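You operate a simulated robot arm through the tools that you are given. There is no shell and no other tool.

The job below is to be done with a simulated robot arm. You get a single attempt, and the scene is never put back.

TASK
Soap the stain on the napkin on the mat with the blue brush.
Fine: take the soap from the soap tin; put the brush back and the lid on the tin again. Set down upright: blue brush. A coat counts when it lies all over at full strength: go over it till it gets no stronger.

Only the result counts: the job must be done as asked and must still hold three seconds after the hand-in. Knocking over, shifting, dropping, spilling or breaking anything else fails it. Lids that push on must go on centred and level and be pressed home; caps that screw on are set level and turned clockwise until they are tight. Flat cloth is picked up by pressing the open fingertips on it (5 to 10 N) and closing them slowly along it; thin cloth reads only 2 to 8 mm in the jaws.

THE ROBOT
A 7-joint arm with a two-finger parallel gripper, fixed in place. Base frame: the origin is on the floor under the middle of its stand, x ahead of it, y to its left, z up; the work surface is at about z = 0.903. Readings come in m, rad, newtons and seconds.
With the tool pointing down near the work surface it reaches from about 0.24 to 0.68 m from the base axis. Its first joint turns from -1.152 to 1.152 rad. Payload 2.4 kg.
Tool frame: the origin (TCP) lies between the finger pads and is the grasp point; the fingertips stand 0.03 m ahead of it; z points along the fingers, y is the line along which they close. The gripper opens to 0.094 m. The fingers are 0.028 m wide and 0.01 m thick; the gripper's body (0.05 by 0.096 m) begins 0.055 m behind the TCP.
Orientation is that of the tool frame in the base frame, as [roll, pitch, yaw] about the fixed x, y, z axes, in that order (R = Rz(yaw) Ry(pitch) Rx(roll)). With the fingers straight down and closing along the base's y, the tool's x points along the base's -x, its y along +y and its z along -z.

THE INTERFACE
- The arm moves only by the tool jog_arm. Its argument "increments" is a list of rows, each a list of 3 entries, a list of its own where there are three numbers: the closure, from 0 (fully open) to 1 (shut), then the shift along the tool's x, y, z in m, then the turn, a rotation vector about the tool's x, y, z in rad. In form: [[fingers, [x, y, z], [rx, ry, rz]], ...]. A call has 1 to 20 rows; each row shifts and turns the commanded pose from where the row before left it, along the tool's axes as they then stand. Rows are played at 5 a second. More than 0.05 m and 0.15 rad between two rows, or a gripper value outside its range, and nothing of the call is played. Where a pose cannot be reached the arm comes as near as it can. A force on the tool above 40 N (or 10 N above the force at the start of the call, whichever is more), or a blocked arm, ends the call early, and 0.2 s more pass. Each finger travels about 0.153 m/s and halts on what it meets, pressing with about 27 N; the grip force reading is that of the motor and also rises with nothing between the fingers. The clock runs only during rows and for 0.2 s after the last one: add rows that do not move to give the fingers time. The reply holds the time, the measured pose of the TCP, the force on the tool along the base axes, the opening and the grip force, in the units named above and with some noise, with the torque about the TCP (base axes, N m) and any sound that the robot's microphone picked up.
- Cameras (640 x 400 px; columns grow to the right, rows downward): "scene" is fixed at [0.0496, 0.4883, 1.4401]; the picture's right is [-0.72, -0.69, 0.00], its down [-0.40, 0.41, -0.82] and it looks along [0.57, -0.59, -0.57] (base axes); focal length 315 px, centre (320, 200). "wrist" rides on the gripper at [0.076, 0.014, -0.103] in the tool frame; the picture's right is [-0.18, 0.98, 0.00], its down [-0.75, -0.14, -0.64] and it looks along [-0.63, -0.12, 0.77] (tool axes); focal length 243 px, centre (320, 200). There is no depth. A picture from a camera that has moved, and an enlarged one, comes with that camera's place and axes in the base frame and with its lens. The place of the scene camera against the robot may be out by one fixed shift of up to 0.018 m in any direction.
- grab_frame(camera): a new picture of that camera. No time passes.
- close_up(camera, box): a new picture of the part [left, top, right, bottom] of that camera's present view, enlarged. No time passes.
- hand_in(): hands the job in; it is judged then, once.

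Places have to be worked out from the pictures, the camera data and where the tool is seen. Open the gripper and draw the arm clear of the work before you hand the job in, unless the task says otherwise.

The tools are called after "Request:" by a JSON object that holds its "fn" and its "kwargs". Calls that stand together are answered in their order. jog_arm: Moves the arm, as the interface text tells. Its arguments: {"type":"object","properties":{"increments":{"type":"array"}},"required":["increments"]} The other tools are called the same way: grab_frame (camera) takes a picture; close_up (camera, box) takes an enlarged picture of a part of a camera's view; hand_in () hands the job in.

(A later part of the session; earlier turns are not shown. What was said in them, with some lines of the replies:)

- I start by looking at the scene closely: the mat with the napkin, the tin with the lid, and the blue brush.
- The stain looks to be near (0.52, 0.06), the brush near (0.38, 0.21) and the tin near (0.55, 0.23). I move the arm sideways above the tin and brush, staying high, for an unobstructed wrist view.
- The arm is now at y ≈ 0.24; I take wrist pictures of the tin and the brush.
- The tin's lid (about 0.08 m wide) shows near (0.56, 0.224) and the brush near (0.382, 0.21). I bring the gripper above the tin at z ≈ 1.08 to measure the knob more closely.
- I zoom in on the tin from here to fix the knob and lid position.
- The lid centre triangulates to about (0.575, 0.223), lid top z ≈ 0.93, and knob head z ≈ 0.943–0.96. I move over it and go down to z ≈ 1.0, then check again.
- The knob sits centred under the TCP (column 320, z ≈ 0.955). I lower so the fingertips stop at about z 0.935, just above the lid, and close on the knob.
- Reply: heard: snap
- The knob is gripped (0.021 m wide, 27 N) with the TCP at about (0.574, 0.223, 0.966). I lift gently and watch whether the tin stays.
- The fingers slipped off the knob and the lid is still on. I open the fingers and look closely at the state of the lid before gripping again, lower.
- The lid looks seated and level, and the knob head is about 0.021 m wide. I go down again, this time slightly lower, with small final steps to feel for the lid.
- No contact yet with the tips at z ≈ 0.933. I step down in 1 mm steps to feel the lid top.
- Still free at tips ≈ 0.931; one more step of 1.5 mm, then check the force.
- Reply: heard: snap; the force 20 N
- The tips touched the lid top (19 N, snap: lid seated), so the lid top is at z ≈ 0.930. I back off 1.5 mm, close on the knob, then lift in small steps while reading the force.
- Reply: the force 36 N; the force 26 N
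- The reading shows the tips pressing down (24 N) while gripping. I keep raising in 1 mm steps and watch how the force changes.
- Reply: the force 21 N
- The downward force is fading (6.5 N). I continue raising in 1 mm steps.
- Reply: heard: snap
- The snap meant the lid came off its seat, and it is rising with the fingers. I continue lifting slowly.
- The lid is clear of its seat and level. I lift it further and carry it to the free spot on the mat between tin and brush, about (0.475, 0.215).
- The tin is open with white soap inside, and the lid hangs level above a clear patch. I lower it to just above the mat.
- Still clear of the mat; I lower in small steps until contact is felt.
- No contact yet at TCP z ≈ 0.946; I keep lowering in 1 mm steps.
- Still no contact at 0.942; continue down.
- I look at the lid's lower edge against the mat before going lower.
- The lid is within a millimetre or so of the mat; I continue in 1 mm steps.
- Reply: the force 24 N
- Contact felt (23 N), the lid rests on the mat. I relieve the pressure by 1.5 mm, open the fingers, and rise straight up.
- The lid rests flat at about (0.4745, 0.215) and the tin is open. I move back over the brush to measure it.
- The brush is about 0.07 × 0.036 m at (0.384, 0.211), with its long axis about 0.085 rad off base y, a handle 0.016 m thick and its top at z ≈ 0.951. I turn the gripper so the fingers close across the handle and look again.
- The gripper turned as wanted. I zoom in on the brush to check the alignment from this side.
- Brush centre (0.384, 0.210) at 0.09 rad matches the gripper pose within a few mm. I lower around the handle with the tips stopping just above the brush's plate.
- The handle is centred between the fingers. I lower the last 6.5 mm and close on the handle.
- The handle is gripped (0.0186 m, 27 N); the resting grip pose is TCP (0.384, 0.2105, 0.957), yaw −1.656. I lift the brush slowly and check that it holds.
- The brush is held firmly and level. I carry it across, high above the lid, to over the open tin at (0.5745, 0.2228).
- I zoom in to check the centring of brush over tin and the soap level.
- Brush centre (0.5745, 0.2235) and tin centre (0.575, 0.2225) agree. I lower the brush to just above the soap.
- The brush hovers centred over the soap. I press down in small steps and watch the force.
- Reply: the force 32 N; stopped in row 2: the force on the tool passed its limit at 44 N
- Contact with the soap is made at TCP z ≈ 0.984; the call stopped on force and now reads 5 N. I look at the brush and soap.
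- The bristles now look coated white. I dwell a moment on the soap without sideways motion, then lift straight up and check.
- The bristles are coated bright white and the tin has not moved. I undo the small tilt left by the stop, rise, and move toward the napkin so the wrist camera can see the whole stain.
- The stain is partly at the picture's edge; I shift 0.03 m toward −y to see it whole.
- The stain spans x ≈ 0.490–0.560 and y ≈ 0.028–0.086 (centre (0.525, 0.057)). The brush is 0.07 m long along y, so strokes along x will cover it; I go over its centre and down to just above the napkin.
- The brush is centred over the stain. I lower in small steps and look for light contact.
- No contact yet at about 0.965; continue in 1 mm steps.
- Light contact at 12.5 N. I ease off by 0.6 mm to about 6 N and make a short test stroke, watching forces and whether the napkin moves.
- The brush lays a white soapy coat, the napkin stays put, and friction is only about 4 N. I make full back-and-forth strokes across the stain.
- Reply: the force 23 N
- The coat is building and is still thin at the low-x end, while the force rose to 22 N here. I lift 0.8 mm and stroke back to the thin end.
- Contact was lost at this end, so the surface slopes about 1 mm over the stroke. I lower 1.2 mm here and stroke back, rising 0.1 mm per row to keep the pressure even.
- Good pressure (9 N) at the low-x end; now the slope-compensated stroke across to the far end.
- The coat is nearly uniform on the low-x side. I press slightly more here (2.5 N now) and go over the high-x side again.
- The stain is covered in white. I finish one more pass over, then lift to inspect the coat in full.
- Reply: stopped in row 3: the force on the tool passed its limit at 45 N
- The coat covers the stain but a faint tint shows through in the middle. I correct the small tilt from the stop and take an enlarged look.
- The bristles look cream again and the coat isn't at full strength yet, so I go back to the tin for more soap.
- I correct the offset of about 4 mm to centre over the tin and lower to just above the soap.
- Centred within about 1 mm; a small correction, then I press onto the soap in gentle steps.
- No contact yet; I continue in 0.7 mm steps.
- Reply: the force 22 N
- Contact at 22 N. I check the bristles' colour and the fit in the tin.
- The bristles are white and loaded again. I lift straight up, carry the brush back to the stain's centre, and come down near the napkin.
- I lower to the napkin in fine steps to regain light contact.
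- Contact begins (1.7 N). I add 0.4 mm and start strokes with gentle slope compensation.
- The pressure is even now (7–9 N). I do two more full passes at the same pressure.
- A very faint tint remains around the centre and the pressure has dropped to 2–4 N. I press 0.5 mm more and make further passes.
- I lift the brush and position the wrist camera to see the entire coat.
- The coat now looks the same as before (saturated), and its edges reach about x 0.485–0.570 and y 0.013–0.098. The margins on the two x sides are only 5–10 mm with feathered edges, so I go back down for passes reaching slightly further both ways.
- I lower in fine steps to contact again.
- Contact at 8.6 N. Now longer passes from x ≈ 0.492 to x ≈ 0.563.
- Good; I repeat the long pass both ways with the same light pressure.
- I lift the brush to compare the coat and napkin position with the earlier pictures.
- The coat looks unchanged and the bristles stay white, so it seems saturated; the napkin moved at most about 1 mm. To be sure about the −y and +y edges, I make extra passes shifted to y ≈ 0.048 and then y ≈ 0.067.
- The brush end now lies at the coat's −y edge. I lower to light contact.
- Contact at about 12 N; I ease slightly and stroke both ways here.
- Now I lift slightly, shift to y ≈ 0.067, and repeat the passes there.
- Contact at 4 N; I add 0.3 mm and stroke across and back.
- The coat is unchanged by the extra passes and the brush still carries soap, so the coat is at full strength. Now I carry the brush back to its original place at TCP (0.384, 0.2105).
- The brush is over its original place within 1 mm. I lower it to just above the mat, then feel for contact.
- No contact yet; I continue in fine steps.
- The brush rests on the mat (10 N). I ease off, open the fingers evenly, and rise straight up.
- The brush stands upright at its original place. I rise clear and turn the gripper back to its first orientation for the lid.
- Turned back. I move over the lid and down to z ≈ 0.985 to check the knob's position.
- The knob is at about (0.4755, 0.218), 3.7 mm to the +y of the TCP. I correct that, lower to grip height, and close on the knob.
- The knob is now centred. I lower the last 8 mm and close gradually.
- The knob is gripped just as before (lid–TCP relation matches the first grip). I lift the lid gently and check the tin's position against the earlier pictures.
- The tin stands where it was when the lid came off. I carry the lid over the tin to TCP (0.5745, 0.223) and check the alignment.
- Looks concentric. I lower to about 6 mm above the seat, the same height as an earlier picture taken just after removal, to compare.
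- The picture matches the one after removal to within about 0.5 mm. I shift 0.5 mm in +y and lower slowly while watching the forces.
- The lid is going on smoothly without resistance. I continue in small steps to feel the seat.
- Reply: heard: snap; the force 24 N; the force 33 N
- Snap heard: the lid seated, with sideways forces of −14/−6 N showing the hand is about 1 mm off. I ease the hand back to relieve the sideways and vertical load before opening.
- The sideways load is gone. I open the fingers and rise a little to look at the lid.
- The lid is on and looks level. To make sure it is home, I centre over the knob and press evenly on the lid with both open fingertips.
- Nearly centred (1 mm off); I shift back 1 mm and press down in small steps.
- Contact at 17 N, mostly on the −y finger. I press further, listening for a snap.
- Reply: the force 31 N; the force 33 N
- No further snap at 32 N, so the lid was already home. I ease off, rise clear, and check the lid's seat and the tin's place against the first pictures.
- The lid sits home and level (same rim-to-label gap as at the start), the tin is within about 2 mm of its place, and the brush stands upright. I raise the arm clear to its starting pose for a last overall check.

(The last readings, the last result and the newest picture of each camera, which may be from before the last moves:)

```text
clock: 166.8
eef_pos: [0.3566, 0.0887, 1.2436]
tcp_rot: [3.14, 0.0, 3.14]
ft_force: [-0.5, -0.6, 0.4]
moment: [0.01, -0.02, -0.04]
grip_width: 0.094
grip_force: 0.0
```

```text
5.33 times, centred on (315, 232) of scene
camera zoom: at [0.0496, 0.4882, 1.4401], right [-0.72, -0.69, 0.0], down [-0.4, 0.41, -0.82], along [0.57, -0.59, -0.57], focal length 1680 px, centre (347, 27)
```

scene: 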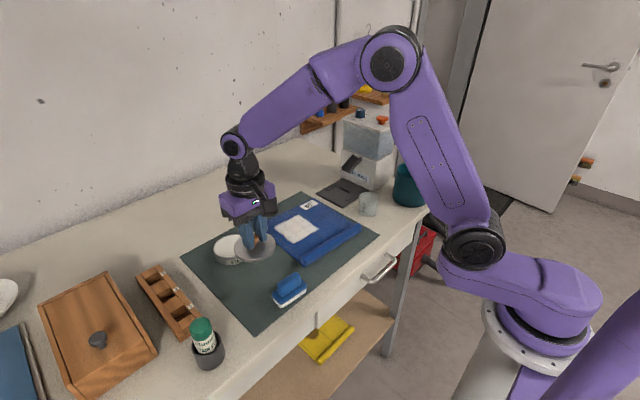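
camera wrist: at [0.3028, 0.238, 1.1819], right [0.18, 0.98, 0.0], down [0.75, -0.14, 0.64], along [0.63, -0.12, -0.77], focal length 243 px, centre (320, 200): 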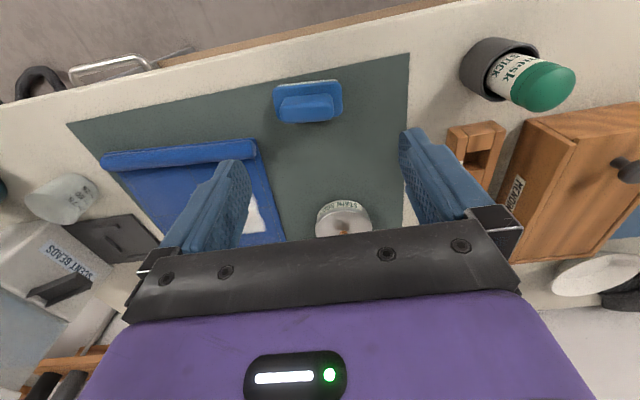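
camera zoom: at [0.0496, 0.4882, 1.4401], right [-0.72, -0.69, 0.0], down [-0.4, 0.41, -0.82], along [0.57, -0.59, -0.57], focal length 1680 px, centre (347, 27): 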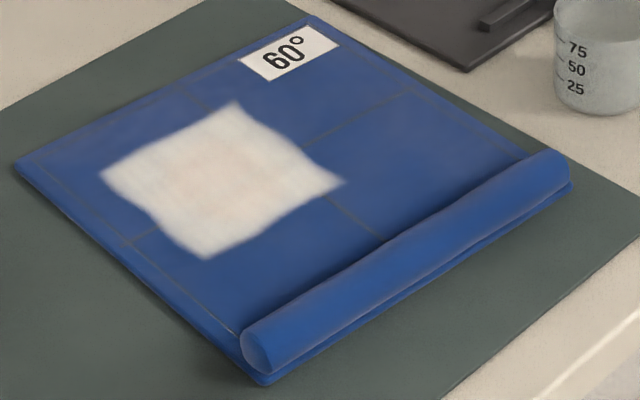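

The stain is covered evenly with margins on all sides, the lid is on, the brush stands upright in its place, and the arm is clear with the gripper open. I hand in the job.

Request:
{"fn": "hand_in", "kwargs": {}}

```text
The job is handed in.
```

The stain on the napkin is soaped all over, using the blue brush and soap from the tin, and I've handed the job in. No verdict has come back yet.

- **Soap coat:** I loaded the brush twice and went over the stain until more passes made no visible difference. A very faint tint still shows through in the middle. I took the coat as full strength because the last passes changed nothing and the brush stayed white with soap.
- **Brush:** it stands upright in its original place, to within about 1 mm.
- **Tin lid:** it snapped on and looks level. Pressing on it again with about 32 N gave no further snap, so I take it as home.
- **Small shifts:** the tin ended up about 2 mm from where it started, probably from my pulling the lid off. The napkin moved about 2 mm under the brush.

My first grip on the lid's knob slipped off, and the lid came away on the second try. Nothing was knocked over or spilled. The gripper is open and the arm is back near its starting position.
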